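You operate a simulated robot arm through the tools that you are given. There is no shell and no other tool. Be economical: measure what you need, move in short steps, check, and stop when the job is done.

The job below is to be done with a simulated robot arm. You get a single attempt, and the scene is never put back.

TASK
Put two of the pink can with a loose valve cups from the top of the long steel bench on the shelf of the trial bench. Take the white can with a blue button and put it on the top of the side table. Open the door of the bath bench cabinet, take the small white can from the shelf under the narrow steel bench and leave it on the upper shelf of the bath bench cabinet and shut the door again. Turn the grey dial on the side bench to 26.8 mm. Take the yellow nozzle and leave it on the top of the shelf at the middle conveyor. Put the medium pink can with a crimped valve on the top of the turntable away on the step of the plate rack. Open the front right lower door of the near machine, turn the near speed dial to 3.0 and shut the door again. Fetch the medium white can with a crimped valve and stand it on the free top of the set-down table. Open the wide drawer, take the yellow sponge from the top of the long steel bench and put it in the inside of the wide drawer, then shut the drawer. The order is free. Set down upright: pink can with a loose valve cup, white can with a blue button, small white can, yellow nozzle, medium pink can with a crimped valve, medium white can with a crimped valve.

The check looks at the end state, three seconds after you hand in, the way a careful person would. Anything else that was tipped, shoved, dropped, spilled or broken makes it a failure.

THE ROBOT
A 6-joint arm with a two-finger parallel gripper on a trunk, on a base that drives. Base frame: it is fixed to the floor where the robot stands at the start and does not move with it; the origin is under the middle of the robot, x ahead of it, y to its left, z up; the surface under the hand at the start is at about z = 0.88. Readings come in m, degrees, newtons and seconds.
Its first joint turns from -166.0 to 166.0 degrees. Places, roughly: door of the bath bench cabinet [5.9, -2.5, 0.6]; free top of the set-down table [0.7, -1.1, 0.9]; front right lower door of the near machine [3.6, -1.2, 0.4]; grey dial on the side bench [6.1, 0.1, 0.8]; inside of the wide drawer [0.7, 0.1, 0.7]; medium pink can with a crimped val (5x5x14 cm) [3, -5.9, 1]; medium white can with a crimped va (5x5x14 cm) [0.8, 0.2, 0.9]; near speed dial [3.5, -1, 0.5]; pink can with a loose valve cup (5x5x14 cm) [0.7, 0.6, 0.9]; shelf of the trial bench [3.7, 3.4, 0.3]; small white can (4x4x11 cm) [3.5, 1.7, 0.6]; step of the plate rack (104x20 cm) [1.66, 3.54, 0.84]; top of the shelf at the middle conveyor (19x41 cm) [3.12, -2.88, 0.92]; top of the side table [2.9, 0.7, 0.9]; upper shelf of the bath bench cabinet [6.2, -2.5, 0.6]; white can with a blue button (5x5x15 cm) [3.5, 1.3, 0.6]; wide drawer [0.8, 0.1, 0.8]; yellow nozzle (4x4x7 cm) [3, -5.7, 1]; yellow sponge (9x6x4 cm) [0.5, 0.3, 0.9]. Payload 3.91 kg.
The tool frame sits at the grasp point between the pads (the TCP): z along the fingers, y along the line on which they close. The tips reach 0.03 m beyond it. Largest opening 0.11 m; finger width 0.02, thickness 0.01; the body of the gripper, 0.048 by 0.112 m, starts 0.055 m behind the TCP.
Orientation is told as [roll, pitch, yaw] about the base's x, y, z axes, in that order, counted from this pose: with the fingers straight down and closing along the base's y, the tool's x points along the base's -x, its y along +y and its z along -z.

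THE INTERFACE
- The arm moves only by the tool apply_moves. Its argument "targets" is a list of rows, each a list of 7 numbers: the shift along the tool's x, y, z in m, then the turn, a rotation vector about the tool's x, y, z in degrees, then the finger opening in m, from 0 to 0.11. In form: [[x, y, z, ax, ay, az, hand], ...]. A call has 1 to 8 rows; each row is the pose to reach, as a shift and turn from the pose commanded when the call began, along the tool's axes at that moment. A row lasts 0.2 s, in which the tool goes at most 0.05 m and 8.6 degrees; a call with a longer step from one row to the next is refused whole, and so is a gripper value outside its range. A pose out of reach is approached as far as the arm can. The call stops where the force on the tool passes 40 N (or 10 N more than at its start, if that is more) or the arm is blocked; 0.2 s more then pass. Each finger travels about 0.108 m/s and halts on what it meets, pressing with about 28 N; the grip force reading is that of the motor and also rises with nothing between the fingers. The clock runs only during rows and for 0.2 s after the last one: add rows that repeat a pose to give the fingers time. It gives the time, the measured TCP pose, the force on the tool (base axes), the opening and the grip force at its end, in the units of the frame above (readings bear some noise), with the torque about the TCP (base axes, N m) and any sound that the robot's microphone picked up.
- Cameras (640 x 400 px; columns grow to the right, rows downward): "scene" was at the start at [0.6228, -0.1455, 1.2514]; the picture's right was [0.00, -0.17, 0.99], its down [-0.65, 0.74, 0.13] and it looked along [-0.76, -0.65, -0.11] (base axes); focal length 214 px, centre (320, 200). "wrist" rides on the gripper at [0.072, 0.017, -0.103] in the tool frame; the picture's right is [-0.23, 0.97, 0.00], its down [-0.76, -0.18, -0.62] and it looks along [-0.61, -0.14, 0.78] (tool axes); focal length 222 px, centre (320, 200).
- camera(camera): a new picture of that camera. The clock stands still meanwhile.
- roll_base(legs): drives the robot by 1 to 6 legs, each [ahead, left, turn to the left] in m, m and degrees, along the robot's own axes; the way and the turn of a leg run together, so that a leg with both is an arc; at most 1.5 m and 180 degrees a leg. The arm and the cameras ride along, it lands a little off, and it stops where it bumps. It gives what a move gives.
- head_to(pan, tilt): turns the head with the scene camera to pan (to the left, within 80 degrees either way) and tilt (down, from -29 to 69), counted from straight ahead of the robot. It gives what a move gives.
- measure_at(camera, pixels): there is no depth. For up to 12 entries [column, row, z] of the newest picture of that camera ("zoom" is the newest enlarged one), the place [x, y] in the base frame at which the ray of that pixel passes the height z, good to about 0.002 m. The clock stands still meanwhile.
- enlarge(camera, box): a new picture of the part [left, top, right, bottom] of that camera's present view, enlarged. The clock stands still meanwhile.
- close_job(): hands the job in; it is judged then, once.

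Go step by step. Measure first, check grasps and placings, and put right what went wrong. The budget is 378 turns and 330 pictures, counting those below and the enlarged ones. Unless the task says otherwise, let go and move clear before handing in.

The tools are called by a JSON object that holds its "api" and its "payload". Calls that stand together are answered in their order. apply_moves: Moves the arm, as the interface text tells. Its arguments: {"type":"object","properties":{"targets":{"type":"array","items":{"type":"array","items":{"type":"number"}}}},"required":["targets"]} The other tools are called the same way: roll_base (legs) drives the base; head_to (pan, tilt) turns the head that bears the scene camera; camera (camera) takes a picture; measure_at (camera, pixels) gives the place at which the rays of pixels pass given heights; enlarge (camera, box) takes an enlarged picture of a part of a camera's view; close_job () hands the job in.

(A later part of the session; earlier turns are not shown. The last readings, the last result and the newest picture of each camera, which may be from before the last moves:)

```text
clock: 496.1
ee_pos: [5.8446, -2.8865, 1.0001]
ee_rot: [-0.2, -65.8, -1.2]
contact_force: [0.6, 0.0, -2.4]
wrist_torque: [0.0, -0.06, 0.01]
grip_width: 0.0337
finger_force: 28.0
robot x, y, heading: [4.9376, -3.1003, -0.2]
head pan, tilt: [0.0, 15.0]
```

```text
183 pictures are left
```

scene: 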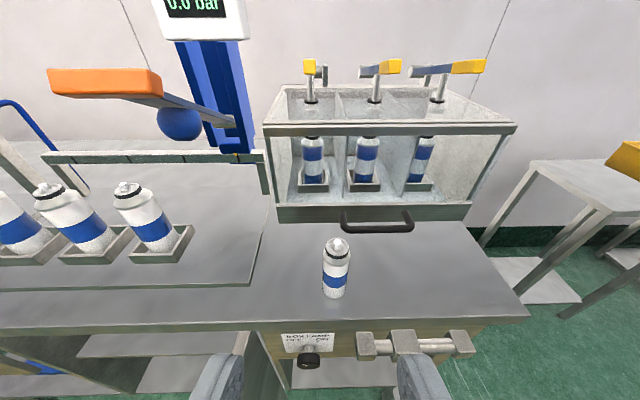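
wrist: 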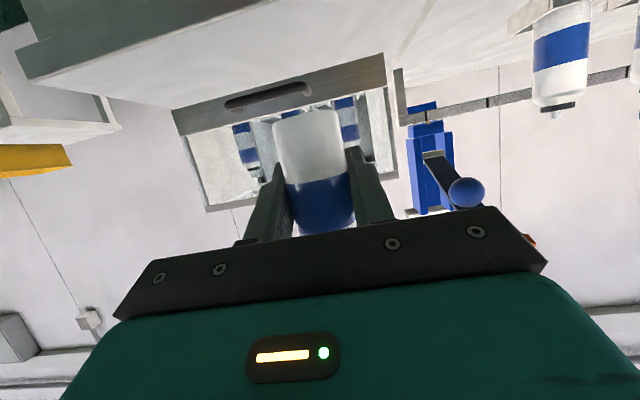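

{"api": "roll_base", "payload": {"legs": [[-0.4, 0, 0], [0, 0.43, 0]]}}

{"api": "apply_moves", "payload": {"targets": [[0.041, 0, 0.018, 0, 0, 0, 0.02], [0.082, 0, 0.037, 0, 0, 0, 0.02], [0.123, 0, 0.055, 0, 0, 0, 0.02], [0.164, 0, 0.074, 0, 0, 0, 0.02], [0.205, 0, 0.092, 0, 0, 0, 0.02], [0.246, 0, 0.11, 0, 0, 0, 0.02]]}}

{"api": "head_to", "payload": {"pan": 0, "tilt": 0}}

{"api": "camera", "payload": {"camera": "scene"}}

```text
clock: 500.8
ee_pos: [5.4494, -2.4582, 1.001]
ee_rot: [-0.1, -65.8, -1.4]
contact_force: [-0.3, -0.1, -0.3]
wrist_torque: [-0.03, -0.01, 0.02]
grip_width: 0.034
finger_force: 28.6
robot x, y, heading: [4.5381, -2.6719, -0.4]
head pan, tilt: [0.0, 15.0]
```

```text
clock: 502.2
ee_pos: [5.4481, -2.4595, 0.7314]
ee_rot: [-0.2, -66.0, -1.4]
contact_force: [-0.2, -0.6, -0.2]
wrist_torque: [0.01, -0.01, 0.01]
grip_width: 0.0338
finger_force: 27.5
robot x, y, heading: [4.5362, -2.6726, -0.4]
head pan, tilt: [0.0, 15.0]
```

```text
clock: 503.0
ee_pos: [5.4486, -2.4578, 0.7312]
ee_rot: [-0.1, -65.8, -1.3]
contact_force: [0.0, -0.3, -0.1]
wrist_torque: [-0.01, -0.02, 0.0]
grip_width: 0.0337
finger_force: 27.7
robot x, y, heading: [4.5362, -2.6653, -0.5]
head pan, tilt: [0.0, 0.0]
```

```text
182 pictures are left
```

scene: 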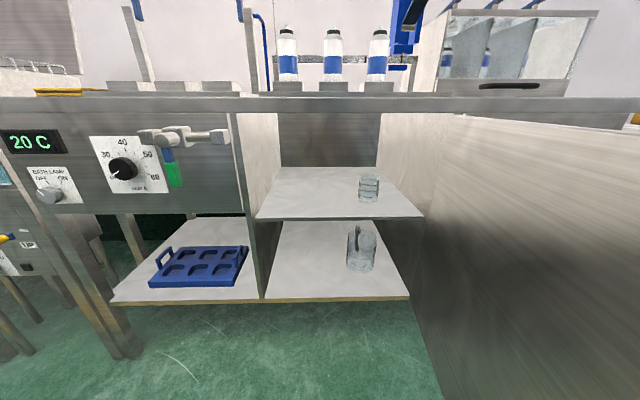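

{"api": "measure_at", "payload": {"camera": "scene", "pixels": [[258, 219, 0.6], [258, 219, 0.58], [258, 219, 0.56], [424, 217, 0.58], [285, 168, 0.58], [385, 168, 0.58], [369, 201, 0.58], [255, 110, 0.8], [300, 200, 0.58]]}}

{"api": "enlarge", "payload": {"camera": "scene", "box": [220, 80, 460, 310]}}

```text
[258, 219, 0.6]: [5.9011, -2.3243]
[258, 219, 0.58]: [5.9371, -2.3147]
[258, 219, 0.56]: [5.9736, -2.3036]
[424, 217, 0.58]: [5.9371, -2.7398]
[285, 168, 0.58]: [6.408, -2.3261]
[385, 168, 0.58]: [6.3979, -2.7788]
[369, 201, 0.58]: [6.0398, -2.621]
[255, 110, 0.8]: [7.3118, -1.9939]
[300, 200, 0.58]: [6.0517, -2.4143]
```

```text
1.74 times, centred on (340, 195) of scene
```

zoom: 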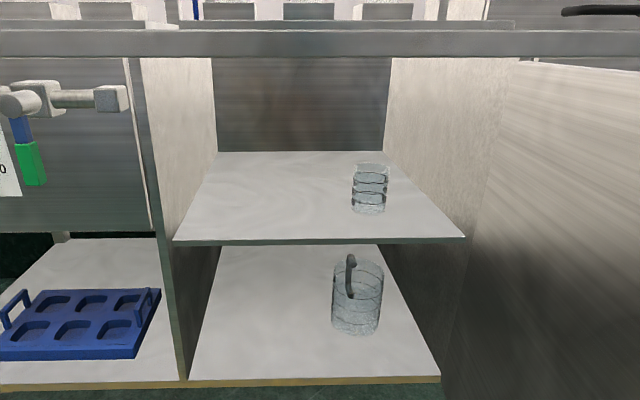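

{"api": "measure_at", "payload": {"camera": "scene", "pixels": [[345, 113, 0.81], [345, 113, 0.82], [345, 113, 0.83], [345, 113, 0.8], [345, 98, 0.84], [345, 98, 0.85]]}}

```text
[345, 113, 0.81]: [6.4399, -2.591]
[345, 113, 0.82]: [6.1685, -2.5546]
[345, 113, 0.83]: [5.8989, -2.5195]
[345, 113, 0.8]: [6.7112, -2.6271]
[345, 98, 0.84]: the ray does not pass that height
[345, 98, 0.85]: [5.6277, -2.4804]
```

Shelf z≈0.57, lip underside ≈0.828. Lower to z≈0.648 and drive in carefully.

{"api": "apply_moves", "payload": {"targets": [[0.038, 0, 0.017, 0, 0, 0, 0.02], [0.076, 0, 0.034, 0, 0, 0, 0.02]]}}

{"api": "roll_base", "payload": {"legs": [[0.42, 0, 0.4]]}}

{"api": "camera", "payload": {"camera": "scene"}}

{"api": "camera", "payload": {"camera": "wrist"}}

```text
clock: 503.6
ee_pos: [5.4489, -2.4583, 0.649]
ee_rot: [0.0, -66.0, -1.5]
contact_force: [0.0, -0.8, -0.1]
wrist_torque: [0.0, 0.04, 0.0]
grip_width: 0.0337
finger_force: 27.5
robot x, y, heading: [4.5356, -2.6693, -0.3]
head pan, tilt: [0.0, 0.0]
```

```text
clock: 506.1
ee_pos: [5.8637, -2.4492, 0.6487]
ee_rot: [-0.1, -65.7, -0.8]
contact_force: [-0.5, -0.3, -0.9]
wrist_torque: [-0.03, -0.01, 0.0]
grip_width: 0.0337
finger_force: 28.0
robot x, y, heading: [4.9519, -2.6707, 0.1]
head pan, tilt: [0.0, 0.0]
```

```text
180 pictures are left
```

scene: 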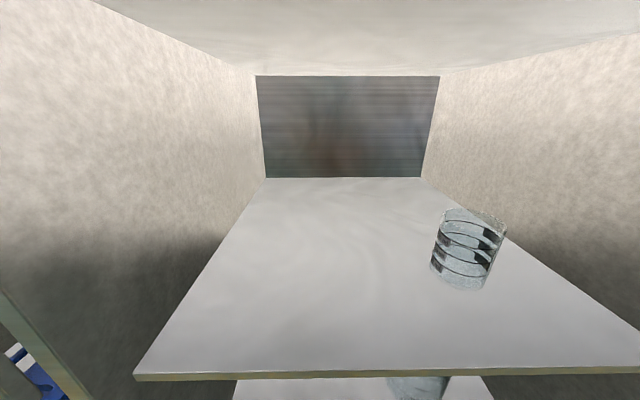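

```text
179 pictures are left
```

wrist: 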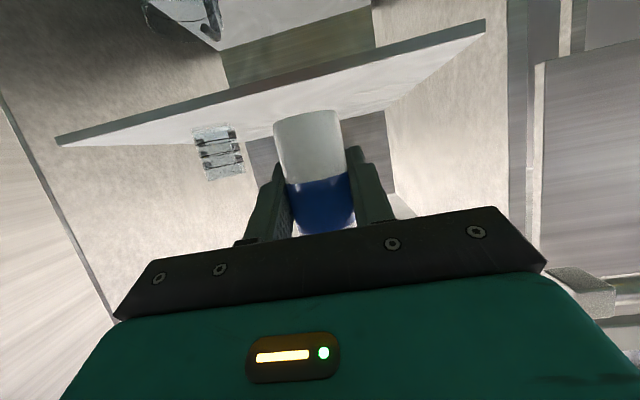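

{"api": "measure_at", "payload": {"camera": "scene", "pixels": [[320, 375, 0.56], [320, 375, 0.58], [320, 375, 0.6], [470, 280, 0.58]]}}

{"api": "roll_base", "payload": {"legs": [[0.2, 0, 0]]}}

{"api": "camera", "payload": {"camera": "wrist"}}

```text
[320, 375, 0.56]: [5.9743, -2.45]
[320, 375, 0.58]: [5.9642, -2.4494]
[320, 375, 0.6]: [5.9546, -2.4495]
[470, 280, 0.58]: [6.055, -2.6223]
```

```text
clock: 507.7
ee_pos: [6.0612, -2.447, 0.6491]
ee_rot: [-0.1, -65.8, -0.7]
contact_force: [-0.8, -0.1, -0.3]
wrist_torque: [0.03, 0.0, 0.01]
grip_width: 0.0339
finger_force: 27.7
robot x, y, heading: [5.1512, -2.668, 0.5]
head pan, tilt: [0.0, 0.0]
```

```text
178 pictures are left
```

wrist: 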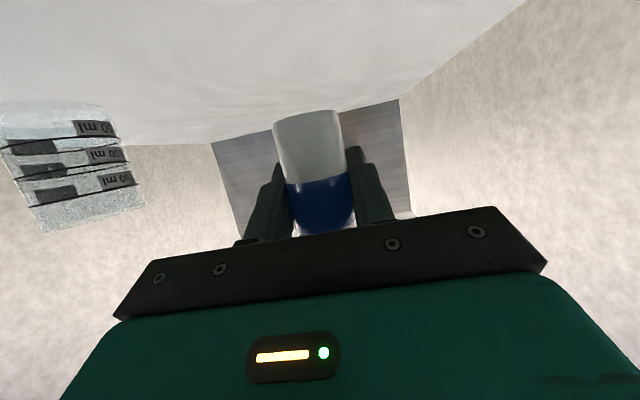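

Inside, clear of the beaker. Lower gently.

{"api": "apply_moves", "payload": {"targets": [[0.0091, 0, 0.0041, 0, 0, 0, 0.02], [0.0164, 0, 0.0073, 0, 0, 0, 0.02], [0.0201, 0, 0.009, 0, 0, 0, 0.02], [0.0238, 0, 0.0106, 0, 0, 0, 0.02], [0.0265, 0, 0.0118, 0, 0, 0, 0.02]]}}

```text
clock: 508.9
ee_pos: [6.0615, -2.4463, 0.6194]
ee_rot: [-0.1, -65.8, -0.8]
contact_force: [0.0, 1.4, -0.8]
wrist_torque: [-0.02, 0.0, -0.05]
grip_width: 0.0339
finger_force: 28.2
robot x, y, heading: [5.1519, -2.6695, 0.3]
head pan, tilt: [0.0, 0.0]
```

{"api": "apply_moves", "payload": {"targets": [[0.0027, 0, 0.0012, 0, 0, 0, 0.02], [0.0055, 0, 0.0025, 0, 0, 0, 0.02], [0.0082, 0, 0.0037, 0, 0, 0, 0.02], [0.011, 0, 0.0049, 0, 0, 0, 0.02]]}}

{"api": "camera", "payload": {"camera": "wrist"}}

```text
clock: 509.9
ee_pos: [6.0608, -2.4476, 0.6079]
ee_rot: [-0.1, -65.8, -0.7]
contact_force: [-0.2, 0.1, -1.2]
wrist_torque: [0.02, -0.02, -0.01]
grip_width: 0.0335
finger_force: 28.1
robot x, y, heading: [5.1521, -2.6677, 0.3]
head pan, tilt: [0.0, 0.0]
```

```text
177 pictures are left
```

wrist: 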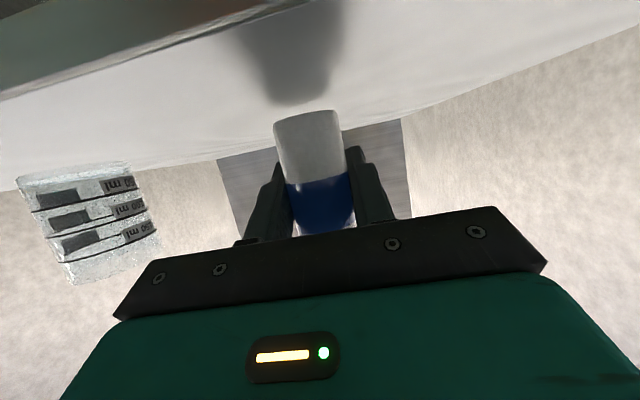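

{"api": "apply_moves", "payload": {"targets": [[0.0037, 0, 0.0016, 0, 0, 0, 0.02], [0.0073, 0, 0.0033, 0, 0, 0, 0.02], [0.011, 0, 0.0049, 0, 0, 0, 0.02], [0.0146, 0, 0.0066, 0, 0, 0, 0.02], [0.0183, 0, 0.0082, 0, 0, 0, 0.02]]}}

```text
clock: 511.1
ee_pos: [6.0619, -2.4472, 0.5887]
ee_rot: [0.0, -66.0, -0.9]
contact_force: [3.3, 0.4, 25.7]
wrist_torque: [0.02, 0.01, -0.02]
grip_width: 0.0336
finger_force: 28.0
robot x, y, heading: [5.1493, -2.6705, 0.4]
head pan, tilt: [0.0, 0.0]
```

Contact. Release and back straight out with the base.

{"api": "apply_moves", "payload": {"targets": [[-0.001, 0, 0, 0, 0, 0, 0.045], [-0.001, 0, 0, 0, 0, 0, 0.06], [-0.003, 0, 0, 0, 0, 0, 0.06]]}}

{"api": "roll_base", "payload": {"legs": [[-0.2, 0, 0]]}}

{"api": "camera", "payload": {"camera": "scene"}}

```text
clock: 511.9
ee_pos: [6.061, -2.4469, 0.5891]
ee_rot: [-0.1, -65.7, -0.8]
contact_force: [0.4, -0.1, 0.8]
wrist_torque: [0.03, -0.02, 0.04]
grip_width: 0.06
finger_force: 0.1
robot x, y, heading: [5.1501, -2.6718, 0.2]
head pan, tilt: [0.0, 0.0]
```

```text
clock: 513.5
ee_pos: [5.8618, -2.4466, 0.5893]
ee_rot: [-0.1, -65.8, -0.8]
contact_force: [-0.4, 0.3, -0.4]
wrist_torque: [0.0, 0.02, 0.01]
grip_width: 0.0601
finger_force: 0.1
robot x, y, heading: [4.9507, -2.6737, 0.6]
head pan, tilt: [0.0, 0.0]
```

```text
176 pictures are left
```

scene: 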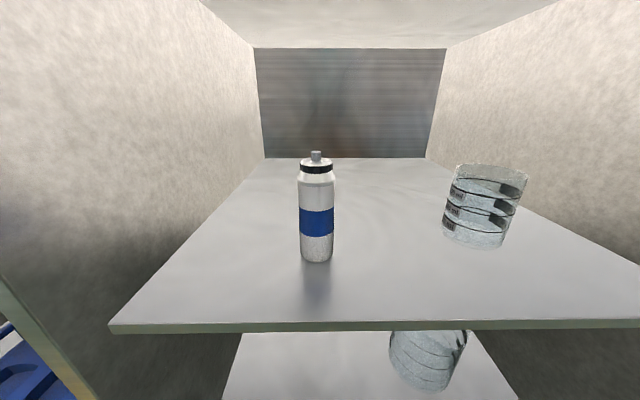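

The small can stands on the upper shelf. Back out and regrip the handle to close the door.

{"api": "roll_base", "payload": {"legs": [[-0.52, 0, -0.6], [0, -0.32, 0]]}}

{"api": "apply_moves", "payload": {"targets": [[-0.025, 0, -0.01, 0, -4, 0, 0.04], [-0.05, 0, -0.022, 0, -8, 0, 0.04], [-0.055, 0, -0.025, 0, -12, 0, 0.04]]}}

{"api": "head_to", "payload": {"pan": 0, "tilt": 25}}

{"api": "camera", "payload": {"camera": "scene"}}

{"api": "camera", "payload": {"camera": "wrist"}}

```text
clock: 518.3
ee_pos: [5.3403, -2.7833, 0.5907]
ee_rot: [-0.1, -65.8, -1.8]
contact_force: [0.7, 0.7, -0.1]
wrist_torque: [0.0, -0.01, -0.01]
grip_width: 0.0598
finger_force: 0.0
robot x, y, heading: [4.426, -2.9964, -0.5]
head pan, tilt: [0.0, 0.0]
```

```text
clock: 519.1
ee_pos: [5.3399, -2.7843, 0.6506]
ee_rot: [-0.2, -77.9, -1.6]
contact_force: [-0.1, 0.6, -0.6]
wrist_torque: [-0.01, -0.02, -0.02]
grip_width: 0.0399
finger_force: 0.1
robot x, y, heading: [4.4283, -2.9904, -0.7]
head pan, tilt: [0.0, 0.0]
```

```text
clock: 520.0
ee_pos: [5.341, -2.7838, 0.6494]
ee_rot: [-0.2, -77.8, -1.7]
contact_force: [-0.1, -0.4, 0.7]
wrist_torque: [-0.01, 0.04, 0.02]
grip_width: 0.0401
finger_force: 0.0
robot x, y, heading: [4.4252, -2.9905, -0.5]
head pan, tilt: [0.0, 25.0]
```

```text
175 pictures are left
```

scene: 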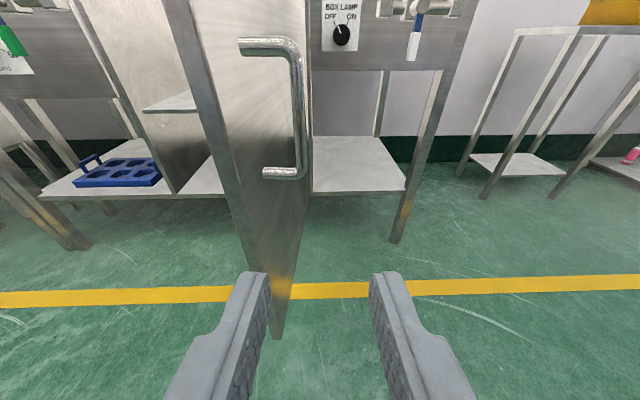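

```text
174 pictures are left
```

wrist: 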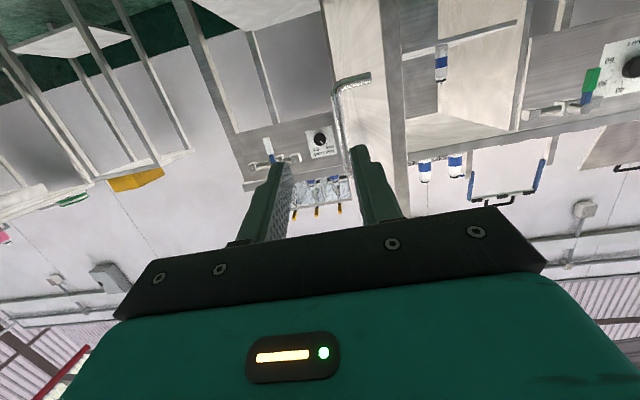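

{"api": "measure_at", "payload": {"camera": "scene", "pixels": [[301, 165, 0.58], [299, 60, 0.7], [300, 112, 0.64], [258, 190, 0.58], [262, 172, 0.58]]}}

```text
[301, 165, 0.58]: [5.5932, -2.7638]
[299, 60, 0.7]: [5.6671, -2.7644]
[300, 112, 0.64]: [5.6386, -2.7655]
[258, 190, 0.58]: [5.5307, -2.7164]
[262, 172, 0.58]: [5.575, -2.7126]
```

{"api": "apply_moves", "payload": {"targets": [[-0.01, 0.018, 0.045, 0, 0, 0, 0.036], [-0.0195, 0.018, 0.09, 0, 0, 0, 0.036], [-0.029, 0.018, 0.135, 0, 0, 0, 0.036]]}}

{"api": "camera", "payload": {"camera": "wrist"}}

{"api": "camera", "payload": {"camera": "scene"}}

```text
clock: 520.8
ee_pos: [5.4793, -2.7717, 0.6506]
ee_rot: [-0.1, -77.9, -1.8]
contact_force: [0.0, 0.7, 0.7]
wrist_torque: [-0.02, 0.06, 0.0]
grip_width: 0.036
finger_force: 0.0
robot x, y, heading: [4.4217, -2.9898, -0.8]
head pan, tilt: [0.0, 25.0]
```

```text
173 pictures are left
```

wrist: 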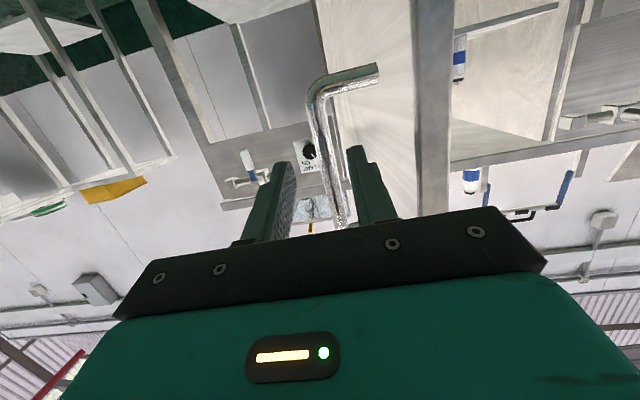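

```text
172 pictures are left
```

scene: 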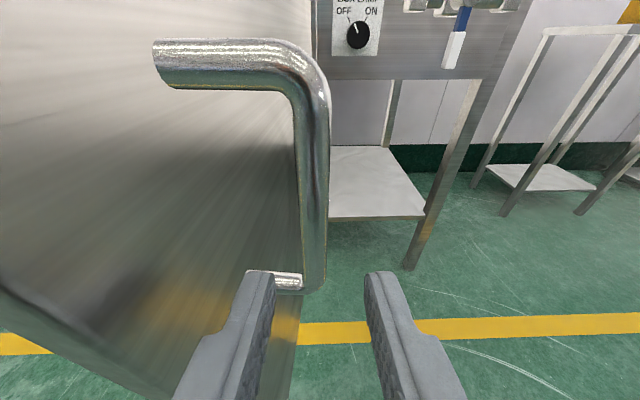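

{"api": "apply_moves", "payload": {"targets": [[-0.0045, 0.002, 0.02, 0, 0, 0, 0.036], [-0.01, 0.004, 0.045, 0, 0, 0, 0.036], [-0.01, 0.004, 0.045, 0, 0, 0, 0.0], [-0.01, 0.004, 0.045, 0, 0, 0, 0.0], [-0.01, 0.004, 0.045, 0, 0, 0, 0.0]]}}

{"api": "camera", "payload": {"camera": "wrist"}}

```text
clock: 522.0
ee_pos: [5.5242, -2.767, 0.6504]
ee_rot: [-0.4, -77.7, -1.4]
contact_force: [-15.5, 1.3, -9.2]
wrist_torque: [-1.06, -0.82, 0.77]
grip_width: 0.0137
finger_force: 44.8
robot x, y, heading: [4.4268, -2.9936, -0.2]
head pan, tilt: [0.0, 25.0]
```

```text
171 pictures are left
```

wrist: 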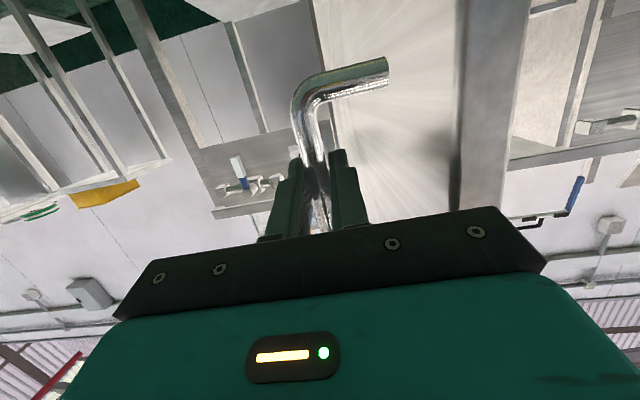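

Gripped. Follow the recorded arc back.

{"api": "roll_base", "payload": {"legs": [[0.008, 0.053, 0]]}}

{"api": "roll_base", "payload": {"legs": [[0.011, 0.051, 0]]}}

{"api": "roll_base", "payload": {"legs": [[0.0225, 0.058, 0]]}}

{"api": "roll_base", "payload": {"legs": [[0.0265, 0.049, 0]]}}

```text
clock: 522.8
ee_pos: [5.5256, -2.7484, 0.6506]
ee_rot: [-0.7, -77.8, -1.1]
contact_force: [-6.5, -0.5, 2.1]
wrist_torque: [-0.87, 0.53, -0.06]
grip_width: 0.0135
finger_force: 45.0
robot x, y, heading: [4.4291, -2.973, -0.8]
head pan, tilt: [0.0, 25.0]
stopped in leg 1: the force on the tool passed its limit at 47 N (the readings are from after the stop); the commanded pose is now the measured one
```

```text
clock: 523.8
ee_pos: [5.5382, -2.6973, 0.6515]
ee_rot: [-0.5, -77.7, -1.3]
contact_force: [-33.7, 4.8, -1.5]
wrist_torque: [-0.75, 0.18, 0.02]
grip_width: 0.014
finger_force: 45.3
robot x, y, heading: [4.4392, -2.9211, -0.7]
head pan, tilt: [0.0, 25.0]
```

```text
clock: 524.8
ee_pos: [5.5592, -2.6393, 0.65]
ee_rot: [-0.5, -77.7, -1.2]
contact_force: [-35.1, 10.4, -1.5]
wrist_torque: [-0.64, 0.23, -0.08]
grip_width: 0.0137
finger_force: 44.9
robot x, y, heading: [4.4656, -2.8643, -0.8]
head pan, tilt: [0.0, 25.0]
```

```text
clock: 525.7
ee_pos: [5.587, -2.5898, 0.6489]
ee_rot: [-0.7, -77.6, -1.1]
contact_force: [-35.5, 16.4, 0.4]
wrist_torque: [-0.56, -0.02, -0.22]
grip_width: 0.0135
finger_force: 45.2
robot x, y, heading: [4.4916, -2.8128, -0.7]
head pan, tilt: [0.0, 25.0]
```

{"api": "roll_base", "payload": {"legs": [[0.01, 0.042, 0]]}}

{"api": "roll_base", "payload": {"legs": [[0.03, 0.041, 0]]}}

{"api": "roll_base", "payload": {"legs": [[0.058, 0.058, 0]]}}

{"api": "roll_base", "payload": {"legs": [[0.09, 0.055, 0]]}}

```text
clock: 526.6
ee_pos: [5.5981, -2.5479, 0.6475]
ee_rot: [-0.5, -77.7, -1.3]
contact_force: [36.9, -22.3, 3.3]
wrist_torque: [-0.93, -0.01, 0.13]
grip_width: 0.014
finger_force: 44.9
robot x, y, heading: [4.4994, -2.7714, -0.6]
head pan, tilt: [0.0, 25.0]
```

```text
clock: 527.5
ee_pos: [5.6293, -2.5086, 0.6487]
ee_rot: [-0.7, -77.6, -1.1]
contact_force: [-3.5, 3.6, -5.8]
wrist_torque: [-0.36, 0.0, -0.05]
grip_width: 0.0134
finger_force: 44.5
robot x, y, heading: [4.5307, -2.7306, -0.4]
head pan, tilt: [0.0, 25.0]
```

```text
clock: 528.6
ee_pos: [5.6866, -2.4489, 0.6486]
ee_rot: [-0.9, -77.6, -1.1]
contact_force: [-10.4, 11.2, -3.2]
wrist_torque: [-0.25, 0.01, -0.08]
grip_width: 0.0138
finger_force: 45.4
robot x, y, heading: [4.5921, -2.6739, -0.5]
head pan, tilt: [0.0, 25.0]
```

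```text
clock: 529.8
ee_pos: [5.7777, -2.3933, 0.6476]
ee_rot: [-0.8, -77.7, -0.8]
contact_force: [-6.4, 13.6, -1.0]
wrist_torque: [-0.09, -0.13, -0.14]
grip_width: 0.0137
finger_force: 45.1
robot x, y, heading: [4.6805, -2.6152, -0.5]
head pan, tilt: [0.0, 25.0]
```

Nearly shut. Final steps until the stop.

{"api": "roll_base", "payload": {"legs": [[0.08, 0.025, 0]]}}

{"api": "roll_base", "payload": {"legs": [[0.035, 0.006, 0]]}}

{"api": "apply_moves", "payload": {"targets": [[-0.002, 0, 0.01, 0, 0, 0, 0], [-0.004, 0, 0.02, 0, 0, 0, 0], [-0.006, 0, 0.03, 0, 0, 0, 0]]}}

```text
clock: 530.9
ee_pos: [5.8574, -2.3668, 0.6489]
ee_rot: [-0.9, -77.7, -0.6]
contact_force: [-6.1, 28.0, -0.4]
wrist_torque: [0.07, -0.07, -0.28]
grip_width: 0.0136
finger_force: 45.0
robot x, y, heading: [4.7575, -2.5973, -0.1]
head pan, tilt: [0.0, 25.0]
```

```text
clock: 531.7
ee_pos: [5.8927, -2.3606, 0.6497]
ee_rot: [-0.8, -77.6, -0.5]
contact_force: [0.9, 6.9, -0.3]
wrist_torque: [0.17, -0.06, -0.05]
grip_width: 0.0136
finger_force: 45.5
robot x, y, heading: [4.7954, -2.5878, -0.2]
head pan, tilt: [0.0, 25.0]
```

```text
clock: 532.2
ee_pos: [5.8997, -2.3587, 0.6479]
ee_rot: [-0.9, -77.4, -0.5]
contact_force: [-30.5, -6.7, 15.5]
wrist_torque: [0.19, 0.71, 1.21]
grip_width: 0.0142
finger_force: 45.2
robot x, y, heading: [4.795, -2.5876, -0.5]
head pan, tilt: [0.0, 25.0]
stopped in row 2: the force on the tool passed its limit at 114 N (the readings are from after the stop); the commanded pose is now the measured one
```

{"api": "apply_moves", "payload": {"targets": [[0, 0, -0.003, 0, 0, 0, 0.03], [0, 0, -0.003, 0, 0, 0, 0.06], [0, 0, -0.04, 0, 0, 0, 0.06], [0, 0, -0.085, 0, 0, 0, 0.06], [0, 0, -0.13, 0, 0, 0, 0.06], [-0.03, 0, -0.16, 0, 0, 0, 0.06], [-0.07, 0, -0.18, 0, 0, 0, 0.06]]}}

{"api": "apply_moves", "payload": {"targets": [[-0.045, 0, -0.015, 0, 2, 0, 0.06], [-0.09, 0, -0.03, 0, 4, 0, 0.06], [-0.135, 0, -0.045, 0, 6, 0, 0.06], [-0.18, 0, -0.06, 0, 8, 0, 0.06], [-0.225, 0, -0.07, 0, 10, 0, 0.06], [-0.27, 0, -0.08, 0, 12, 0, 0.06], [-0.315, 0, -0.09, 0, 12, 0, 0.06], [-0.345, 0, -0.1, 0, 12, 0, 0.06]]}}

{"api": "head_to", "payload": {"pan": 0, "tilt": 15}}

{"api": "camera", "payload": {"camera": "scene"}}

```text
clock: 533.8
ee_pos: [5.7414, -2.3553, 0.7535]
ee_rot: [-1.0, -77.2, -0.5]
contact_force: [0.2, -0.1, -0.5]
wrist_torque: [-0.04, -0.03, 0.01]
grip_width: 0.06
finger_force: 0.2
robot x, y, heading: [4.7935, -2.5898, -0.4]
head pan, tilt: [0.0, 25.0]
```

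```text
clock: 535.6
ee_pos: [5.7196, -2.3525, 1.1123]
ee_rot: [-0.6, -65.3, -0.9]
contact_force: [0.8, 0.3, -0.3]
wrist_torque: [0.0, 0.01, -0.01]
grip_width: 0.0599
finger_force: 0.1
robot x, y, heading: [4.7937, -2.5899, -0.4]
head pan, tilt: [0.0, 25.0]
```

```text
clock: 536.3
ee_pos: [5.7202, -2.3536, 1.111]
ee_rot: [-0.5, -65.2, -1.0]
contact_force: [-0.8, 0.5, -0.1]
wrist_torque: [0.0, 0.0, -0.01]
grip_width: 0.0601
finger_force: 0.1
robot x, y, heading: [4.7936, -2.5858, -0.2]
head pan, tilt: [0.0, 15.0]
```

```text
170 pictures are left
```

scene: 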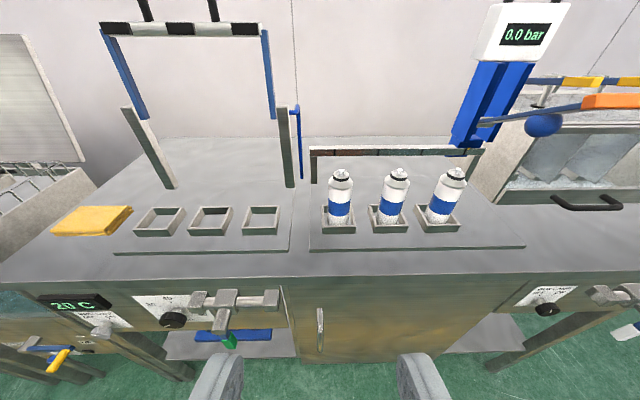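

Door is shut. Now go to the side bench for the grey dial.

{"api": "roll_base", "payload": {"legs": [[-0.12, 0, 0.3], [0, 1.4, 0], [0, 1.1, 0]]}}

{"api": "camera", "payload": {"camera": "scene"}}

```text
clock: 549.5
ee_pos: [5.5843, 0.1835, 1.1132]
ee_rot: [-0.5, -65.4, -0.2]
contact_force: [-0.4, -0.6, 0.2]
wrist_torque: [-0.04, 0.0, 0.02]
grip_width: 0.06
finger_force: 0.1
robot x, y, heading: [4.6638, -0.0626, 0.1]
head pan, tilt: [0.0, 15.0]
```

```text
169 pictures are left
```

scene: 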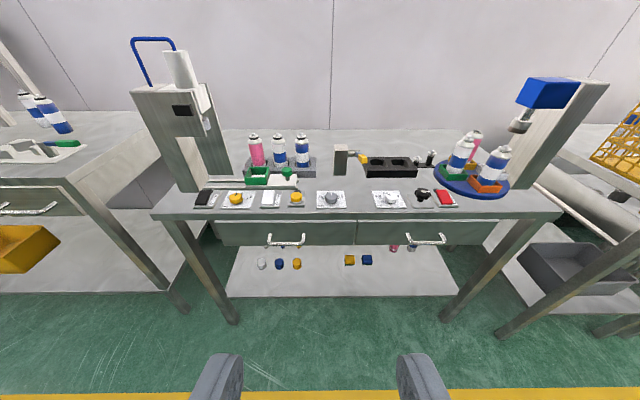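

Enlarge the two grey dials at (331,198) and (390,198).

{"api": "enlarge", "payload": {"camera": "scene", "box": [300, 180, 420, 220]}}

{"api": "measure_at", "payload": {"camera": "scene", "pixels": [[331, 198, 0.84], [390, 199, 0.84], [331, 198, 0.88], [390, 199, 0.88], [160, 212, 0.84], [555, 212, 0.84]]}}

```text
5.33 times, centred on (360, 200) of scene
```

zoom: 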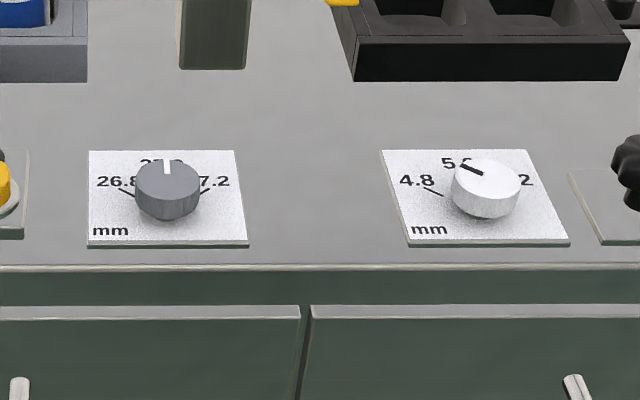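

```text
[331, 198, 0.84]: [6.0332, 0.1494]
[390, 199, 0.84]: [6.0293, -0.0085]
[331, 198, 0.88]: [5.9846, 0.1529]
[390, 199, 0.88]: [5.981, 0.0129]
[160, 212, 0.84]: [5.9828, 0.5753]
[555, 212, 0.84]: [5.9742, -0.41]
```

The grey dial reads 27.0 at top; 26.8 is the left tick. Turn the tool downward and look from above.

{"api": "apply_moves", "payload": {"targets": [[0, 0, 0, 0, 8.2, 0, 0.06], [0, 0, 0, 0, 16.4, 0, 0.06], [0, 0, 0, 0, 24.6, 0, 0.06], [0, 0, 0, 0, 32.8, 0, 0.06], [0, 0, 0, 0, 41, 0, 0.06], [0, 0, 0, 0, 49.2, 0, 0.06], [0, 0, 0, 0, 57.4, 0, 0.06], [0, 0, 0, 0, 65.4, 0, 0.06]]}}

{"api": "roll_base", "payload": {"legs": [[0.32, -0.03, 0]]}}

{"api": "head_to", "payload": {"pan": 0, "tilt": 0}}

{"api": "camera", "payload": {"camera": "scene"}}

```text
clock: 551.3
ee_pos: [5.5828, 0.1846, 1.1145]
ee_rot: [-0.2, 0.1, -0.7]
contact_force: [-0.7, -0.1, 1.5]
wrist_torque: [0.03, -0.09, 0.0]
grip_width: 0.0602
finger_force: 0.0
robot x, y, heading: [4.6584, -0.0634, 0.5]
head pan, tilt: [0.0, 15.0]
```

```text
clock: 553.4
ee_pos: [5.9054, 0.1588, 1.1124]
ee_rot: [-0.2, 0.0, -0.7]
contact_force: [-0.7, 0.1, -0.2]
wrist_torque: [-0.02, 0.02, 0.01]
grip_width: 0.0598
finger_force: 0.1
robot x, y, heading: [4.9817, -0.0958, 0.4]
head pan, tilt: [0.0, 15.0]
```

```text
clock: 554.2
ee_pos: [5.9032, 0.1577, 1.113]
ee_rot: [-0.1, 0.1, -0.6]
contact_force: [-0.3, -0.8, 0.6]
wrist_torque: [-0.01, 0.01, 0.02]
grip_width: 0.0599
finger_force: 0.0
robot x, y, heading: [4.981, -0.0919, 0.5]
head pan, tilt: [0.0, 0.0]
```

```text
167 pictures are left
```

scene: 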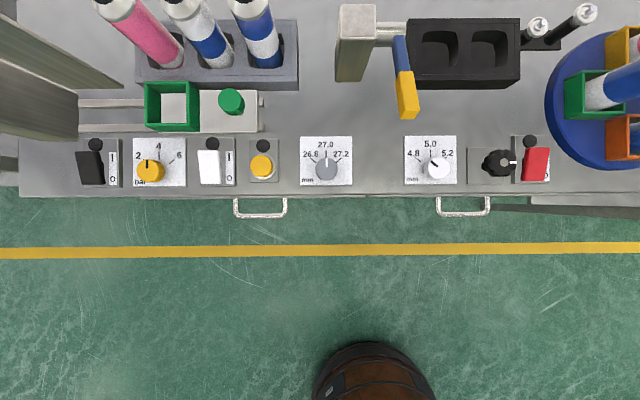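

{"api": "enlarge", "payload": {"camera": "scene", "box": [296, 128, 360, 192]}}

{"api": "measure_at", "payload": {"camera": "scene", "pixels": [[326, 168, 0.84], [326, 168, 0.86], [300, 160, 0.82], [352, 160, 0.82], [326, 198, 0.82], [326, 198, 0.84]]}}

```text
6.25 times, centred on (328, 160) of scene
```

zoom: 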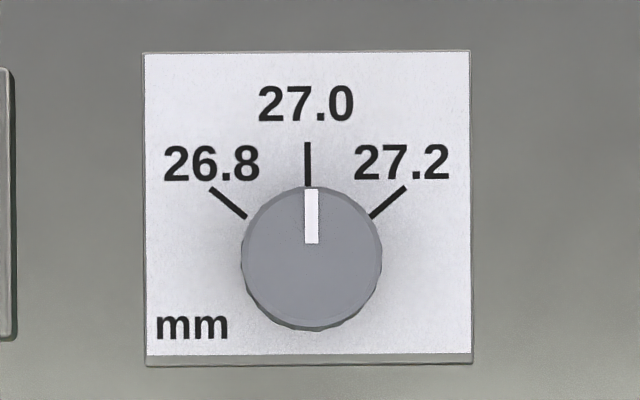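

```text
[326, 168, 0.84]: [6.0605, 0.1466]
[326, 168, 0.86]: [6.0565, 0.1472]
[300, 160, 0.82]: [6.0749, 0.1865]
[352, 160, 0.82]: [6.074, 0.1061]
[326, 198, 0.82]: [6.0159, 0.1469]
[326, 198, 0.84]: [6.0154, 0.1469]
```

Dial centre ≈(6.059,0.146), pointer at 27.0; the 26.8 tick is ~50° counter-clockwise. To keep the hand's cameras clear of the fixtures I'll first yaw the tool to -140°, then twist to -90°.

{"api": "apply_moves", "payload": {"targets": [[-0.02, -0.002, 0.01, 0, 0, 8.5, 0.06], [-0.04, -0.004, 0.02, 0, 0, 17, 0.06], [-0.06, -0.006, 0.03, 0, 0, 25.5, 0.06], [-0.08, -0.008, 0.04, 0, 0, 34, 0.06], [-0.1, -0.01, 0.05, 0, 0, 42.5, 0.06], [-0.12, -0.011, 0.06, 0, 0, 51, 0.06], [-0.14, -0.012, 0.07, 0, 0, 59.5, 0.06], [-0.155, -0.012, 0.08, 0, 0, 68, 0.06]]}}

{"api": "apply_moves", "payload": {"targets": [[0, 0, 0, 0, 0, 8.5, 0.06], [0, 0, 0, 0, 0, 17, 0.06], [0, 0, 0, 0, 0, 25.5, 0.06], [0, 0, 0, 0, 0, 34, 0.06], [0, 0, 0, 0, 0, 42.5, 0.06], [0, 0, 0, 0, 0, 51, 0.06], [0, 0, 0, 0, 0, 59.5, 0.06], [0, 0, 0, 0, 0, 68, 0.06]]}}

{"api": "head_to", "payload": {"pan": 0, "tilt": 40}}

{"api": "camera", "payload": {"camera": "scene"}}

{"api": "camera", "payload": {"camera": "wrist"}}

```text
clock: 556.0
ee_pos: [5.9942, 0.1309, 1.0005]
ee_rot: [-0.3, -0.1, -66.3]
contact_force: [0.7, -0.6, -2.7]
wrist_torque: [0.01, 0.1, -0.01]
grip_width: 0.0601
finger_force: 0.1
out of reach, approached as far as the arm can: row 3, 4, 5, 6, 7, 8
robot x, y, heading: [4.9807, -0.0908, 0.5]
head pan, tilt: [0.0, 0.0]
```

```text
clock: 557.8
ee_pos: [5.9934, 0.1311, 1.0029]
ee_rot: [0.1, -0.2, -136.7]
contact_force: [-0.7, -0.1, 0.5]
wrist_torque: [-0.01, -0.04, 0.0]
grip_width: 0.0601
finger_force: 0.1
robot x, y, heading: [4.9799, -0.0913, 0.6]
head pan, tilt: [0.0, 0.0]
```

```text
clock: 558.9
ee_pos: [5.9929, 0.1308, 1.0019]
ee_rot: [0.1, -0.2, -136.5]
contact_force: [0.6, 0.6, 0.6]
wrist_torque: [0.01, 0.02, 0.02]
grip_width: 0.0598
finger_force: 0.1
robot x, y, heading: [4.98, -0.095, 0.6]
head pan, tilt: [0.0, 40.0]
```

```text
165 pictures are left
```

scene: 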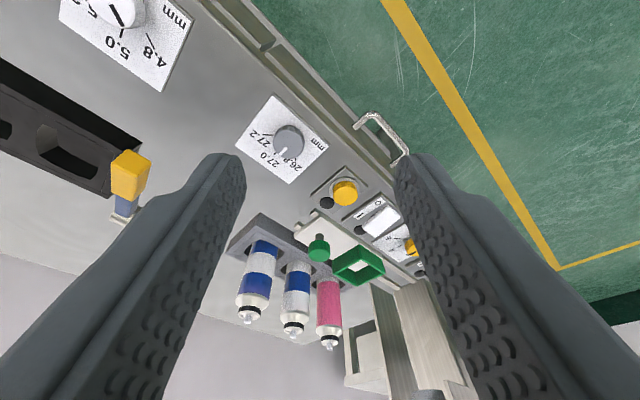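

```text
164 pictures are left
```

wrist: 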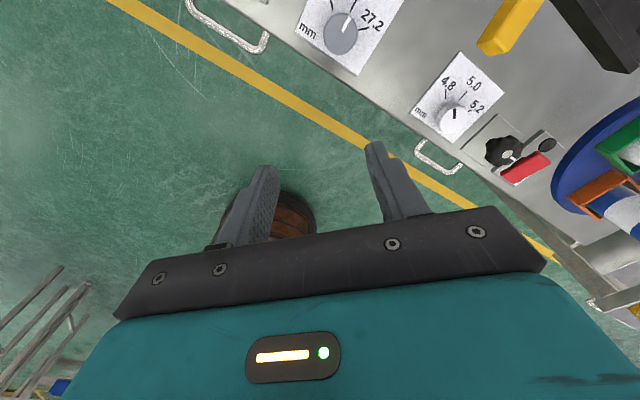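

{"api": "apply_moves", "payload": {"targets": [[-0.026, -0.031, 0, 0, 0, 0, 0.06], [-0.051, -0.062, 0, 0, 0, 0, 0.06], [-0.0767, -0.0935, 0, 0, 0, 0, 0.06]]}}

{"api": "roll_base", "payload": {"legs": [[0.185, 0, -0.5]]}}

{"api": "head_to", "payload": {"pan": 0, "tilt": 50}}

{"api": "camera", "payload": {"camera": "scene"}}

{"api": "camera", "payload": {"camera": "wrist"}}

```text
clock: 559.7
ee_pos: [5.8719, 0.1453, 1.0003]
ee_rot: [0.0, -0.3, -136.5]
contact_force: [0.4, -0.6, -0.9]
wrist_torque: [0.02, 0.0, 0.02]
grip_width: 0.0601
finger_force: 0.1
robot x, y, heading: [4.9806, -0.0911, 0.4]
head pan, tilt: [0.0, 40.0]
```

```text
clock: 561.2
ee_pos: [6.0584, 0.1424, 1.0015]
ee_rot: [0.2, -0.2, -136.9]
contact_force: [-0.6, 0.4, -0.1]
wrist_torque: [-0.02, 0.0, 0.05]
grip_width: 0.06
finger_force: 0.0
robot x, y, heading: [5.1653, -0.0929, 0.3]
head pan, tilt: [0.0, 40.0]
```

```text
clock: 561.9
ee_pos: [6.0603, 0.1423, 1.0016]
ee_rot: [0.2, -0.2, -136.9]
contact_force: [0.5, 0.6, -0.5]
wrist_torque: [0.01, 0.0, 0.03]
grip_width: 0.0602
finger_force: 0.1
robot x, y, heading: [5.1653, -0.0916, 0.2]
head pan, tilt: [0.0, 50.0]
```

```text
163 pictures are left
```

scene: 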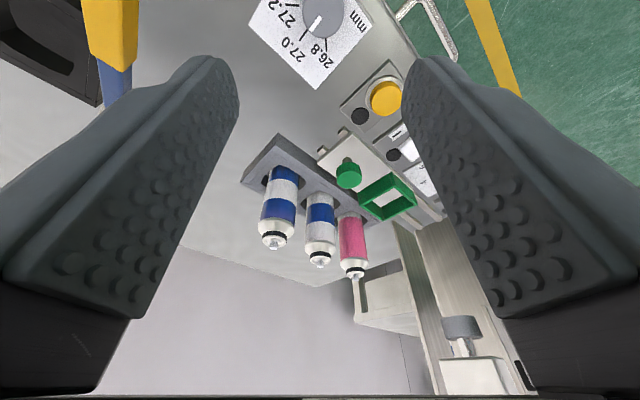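

```text
162 pictures are left
```

wrist: 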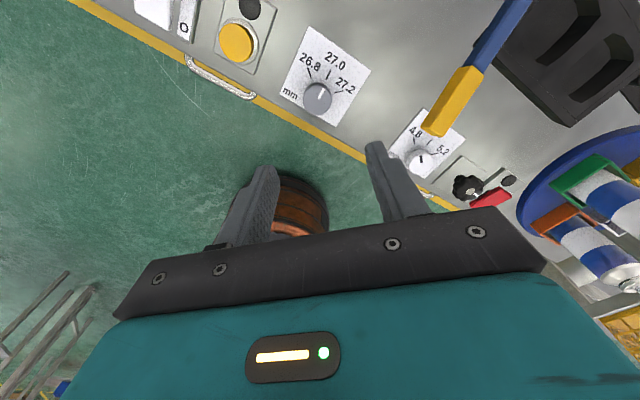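

{"api": "measure_at", "payload": {"camera": "wrist", "pixels": [[317, 96, 0.84], [317, 96, 0.85], [440, 125, 0.88], [440, 125, 0.92]]}}

{"api": "measure_at", "payload": {"camera": "scene", "pixels": [[324, 16, 0.84], [324, 16, 0.85], [110, 60, 0.92], [110, 60, 0.88]]}}

```text
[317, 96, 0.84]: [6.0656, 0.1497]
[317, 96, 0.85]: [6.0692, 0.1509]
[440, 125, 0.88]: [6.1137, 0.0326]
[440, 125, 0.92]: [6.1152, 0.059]
```

```text
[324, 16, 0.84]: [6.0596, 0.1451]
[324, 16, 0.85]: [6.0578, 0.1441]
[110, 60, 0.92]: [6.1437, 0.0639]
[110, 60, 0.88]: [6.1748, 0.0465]
```

Knob at (6.061,0.146). Descend and grip.

{"api": "apply_moves", "payload": {"targets": [[0.003, -0.002, 0.045, 0, 0, 0, 0.055], [0.003, -0.002, 0.09, 0, 0, 0, 0.055], [0.003, -0.002, 0.125, 0, 0, 0, 0.055], [0.003, -0.002, 0.148, 0, 0, 0, 0.055], [0.003, -0.002, 0.148, 0, 0, 0, 0.03], [0.003, -0.002, 0.148, 0, 0, 0, 0.015], [0.003, -0.002, 0.148, 0, 0, 0, 0.015]]}}

{"api": "camera", "payload": {"camera": "wrist"}}

```text
clock: 563.5
ee_pos: [6.0601, 0.1454, 0.8528]
ee_rot: [-0.1, -0.3, -136.9]
contact_force: [-12.3, 5.5, -13.3]
wrist_torque: [0.87, -0.21, 0.01]
grip_width: 0.0334
finger_force: 44.9
robot x, y, heading: [5.1677, -0.0883, 0.1]
head pan, tilt: [0.0, 50.0]
```

```text
161 pictures are left
```

wrist: 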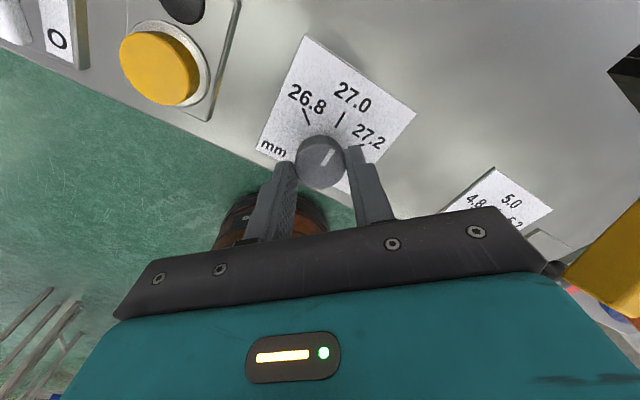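

Gripped. Twist 50° counter-clockwise.

{"api": "apply_moves", "payload": {"targets": [[0, 0, 0, 0, 0, -8.4, 0.015], [0, 0, 0, 0, 0, -16.8, 0.015], [0, 0, 0, 0, 0, -25.2, 0.015], [0, 0, 0, 0, 0, -33.6, 0.015], [0, 0, 0, 0, 0, -42, 0.015], [0, 0, 0, 0, 0, -50.2, 0.015]]}}

{"api": "camera", "payload": {"camera": "wrist"}}

```text
clock: 564.9
ee_pos: [6.0594, 0.1469, 0.8509]
ee_rot: [-0.2, -0.3, -90.1]
contact_force: [1.9, 2.5, -1.4]
wrist_torque: [-0.28, -0.47, 0.01]
grip_width: 0.0335
finger_force: 45.1
robot x, y, heading: [5.1692, -0.0892, 0.1]
head pan, tilt: [0.0, 50.0]
stopped in row 6: the force on the tool passed its limit at 41 N (the readings are from after the stop); the commanded pose is now the measured one
```

```text
160 pictures are left
```

wrist: 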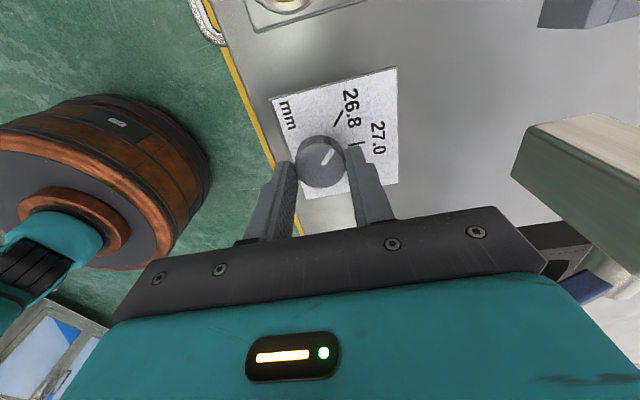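

46.8° done; add the last ~3.3°, then release and check.

{"api": "apply_moves", "payload": {"targets": [[0, 0, 0, 0, 0, -1.6, 0.015], [0, 0, 0, 0, 0, -3.3, 0.015]]}}

{"api": "apply_moves", "payload": {"targets": [[0, 0, 0, 0, 0, 0, 0.04], [0, 0, 0, 0, 0, 0, 0.055], [0, 0, -0.04, 0, 0, 0, 0.055], [0, 0, -0.085, 0, 0, 0, 0.055], [0, 0, -0.13, 0, 0, 0, 0.055], [0, 0, -0.175, 0, 0, 0, 0.055]]}}

{"api": "enlarge", "payload": {"camera": "wrist", "box": [220, 20, 420, 160]}}

```text
clock: 565.5
ee_pos: [6.0599, 0.1466, 0.8539]
ee_rot: [-0.3, -0.3, -86.9]
contact_force: [4.2, 3.9, -4.0]
wrist_torque: [-0.49, -0.46, 0.0]
grip_width: 0.0333
finger_force: 44.9
robot x, y, heading: [5.169, -0.089, 0.2]
head pan, tilt: [0.0, 50.0]
```

```text
clock: 566.9
ee_pos: [6.0594, 0.1456, 1.0272]
ee_rot: [-0.3, -0.2, -86.9]
contact_force: [0.1, 0.6, -0.4]
wrist_torque: [0.03, 0.0, 0.0]
grip_width: 0.055
finger_force: 0.1
robot x, y, heading: [5.1677, -0.0896, 0.3]
head pan, tilt: [0.0, 50.0]
```

```text
2.86 times, centred on (320, 90) of wrist
```

zoom: 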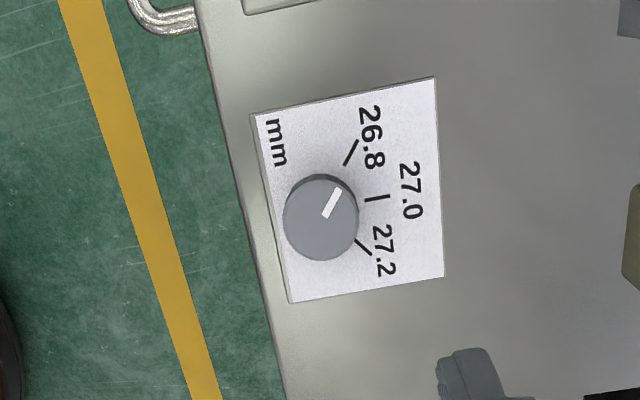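

The pointer is parallel to the 26.8 tick. Next, the near machine: back off, restore tool yaw and turn around.

{"api": "roll_base", "payload": {"legs": [[-0.4, 0, 0]]}}

{"api": "apply_moves", "payload": {"targets": [[0, 0, -0.01, 0, 0, -8.5, 0.06], [0, 0, -0.02, 0, 0, -17, 0.06], [0, 0, -0.03, 0, 0, -25.5, 0.06], [0, 0, -0.04, 0, 0, -34, 0.06], [0, 0, -0.05, 0, 0, -42.5, 0.06], [0, 0, -0.06, 0, 0, -51, 0.06], [0, 0, -0.06, 0, 0, -59.5, 0.06], [0, 0, -0.06, 0, 0, -68, 0.06]]}}

{"api": "apply_moves", "payload": {"targets": [[0.02, 0, 0, 0, 0, -8.5, 0.06], [0.06, 0, 0, 0, 0, -17, 0.06], [0.1, 0, 0, 0, 0, -19, 0.06], [0.14, 0, 0, 0, 0, -19, 0.06], [0.18, 0, 0, 0, 0, -19, 0.06], [0.22, 0, 0, 0, 0, -19, 0.06]]}}

{"api": "apply_moves", "payload": {"targets": [[0, 0, 0, 0, -8.2, 0, 0.06], [0, 0, 0, 0, -16.4, 0, 0.06], [0, 0, 0, 0, -24.6, 0, 0.06], [0, 0, 0, 0, -32.8, 0, 0.06], [0, 0, 0, 0, -41, 0, 0.06], [0, 0, 0, 0, -49.2, 0, 0.06], [0, 0, 0, 0, -57.4, 0, 0.06], [0, 0, 0, 0, -65, 0, 0.06]]}}

{"api": "roll_base", "payload": {"legs": [[0, 0, 180], [0, 1.0, 0]]}}

{"api": "head_to", "payload": {"pan": 0, "tilt": 0}}

{"api": "camera", "payload": {"camera": "scene"}}

```text
clock: 569.4
ee_pos: [5.6597, 0.1449, 1.0283]
ee_rot: [-0.4, -0.3, -86.9]
contact_force: [-0.2, -0.3, 0.1]
wrist_torque: [0.01, -0.02, -0.03]
grip_width: 0.0551
finger_force: 0.1
robot x, y, heading: [4.7659, -0.0921, 0.3]
head pan, tilt: [0.0, 50.0]
```

```text
clock: 571.2
ee_pos: [5.6604, 0.146, 1.0877]
ee_rot: [-0.3, 0.1, -18.9]
contact_force: [-0.6, -1.3, 0.7]
wrist_torque: [0.0, -0.03, 0.04]
grip_width: 0.06
finger_force: 0.1
robot x, y, heading: [4.7658, -0.0914, 0.2]
head pan, tilt: [0.0, 50.0]
```

```text
clock: 572.6
ee_pos: [5.452, 0.2173, 1.0861]
ee_rot: [-0.2, 0.4, 0.0]
contact_force: [0.2, 0.7, -0.2]
wrist_torque: [0.05, 0.04, 0.0]
grip_width: 0.0601
finger_force: 0.1
robot x, y, heading: [4.7668, -0.092, 0.0]
head pan, tilt: [0.0, 50.0]
```

```text
clock: 574.4
ee_pos: [5.4508, 0.2164, 1.0885]
ee_rot: [-0.4, -64.8, 0.5]
contact_force: [0.2, 0.9, 0.4]
wrist_torque: [-0.02, 0.02, -0.03]
grip_width: 0.0601
finger_force: 0.1
robot x, y, heading: [4.7691, -0.0915, 0.2]
head pan, tilt: [0.0, 50.0]
```

```text
clock: 586.8
ee_pos: [4.0769, -1.3869, 1.0885]
ee_rot: [-0.3, -64.9, -179.8]
contact_force: [0.0, -0.5, -0.1]
wrist_torque: [-0.01, -0.01, 0.02]
grip_width: 0.0599
finger_force: 0.0
robot x, y, heading: [4.7622, -1.085, 179.8]
head pan, tilt: [0.0, 50.0]
```

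```text
clock: 588.0
ee_pos: [4.0778, -1.3873, 1.0881]
ee_rot: [-0.5, -64.9, -179.7]
contact_force: [0.4, -0.1, -0.1]
wrist_torque: [0.0, 0.01, 0.04]
grip_width: 0.0601
finger_force: 0.0
robot x, y, heading: [4.763, -1.0814, 179.9]
head pan, tilt: [0.0, 0.0]
```

```text
158 pictures are left
```

scene: 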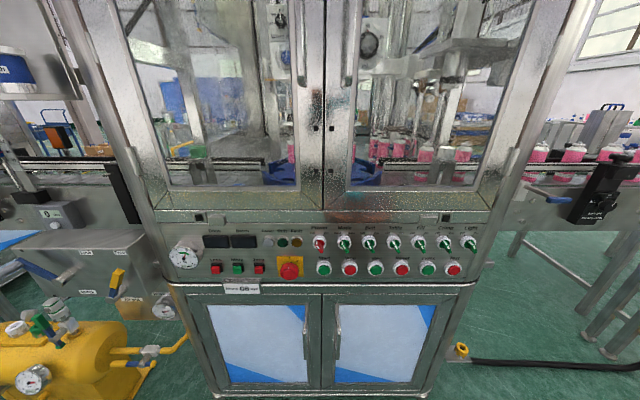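

The near machine's front has two lower doors; the right one has its handle at (337,330). Measure.

{"api": "measure_at", "payload": {"camera": "scene", "pixels": [[337, 310, 0.55], [337, 310, 0.6], [337, 355, 0.45], [337, 355, 0.4], [435, 300, 0.6], [322, 392, 0.25], [322, 392, 0.3], [420, 392, 0.25], [320, 285, 0.65]]}}

{"api": "enlarge", "payload": {"camera": "scene", "box": [290, 270, 450, 400]}}

```text
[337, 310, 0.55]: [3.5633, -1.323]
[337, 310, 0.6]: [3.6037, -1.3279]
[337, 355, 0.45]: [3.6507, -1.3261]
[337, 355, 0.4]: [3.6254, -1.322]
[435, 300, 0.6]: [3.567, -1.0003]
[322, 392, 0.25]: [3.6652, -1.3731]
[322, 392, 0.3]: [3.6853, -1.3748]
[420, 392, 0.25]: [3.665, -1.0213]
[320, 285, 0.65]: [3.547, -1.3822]
```

```text
3.08 times, centred on (370, 335) of scene
```

zoom: 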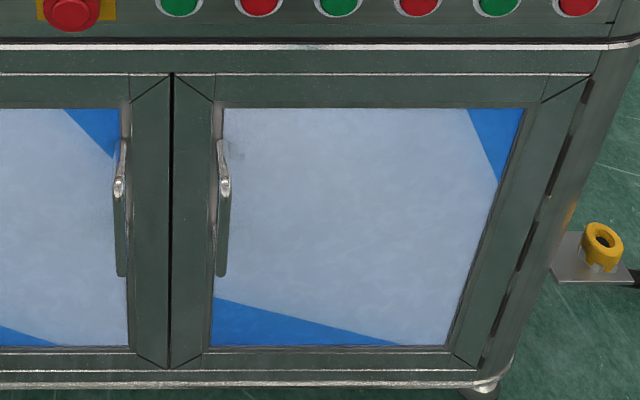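

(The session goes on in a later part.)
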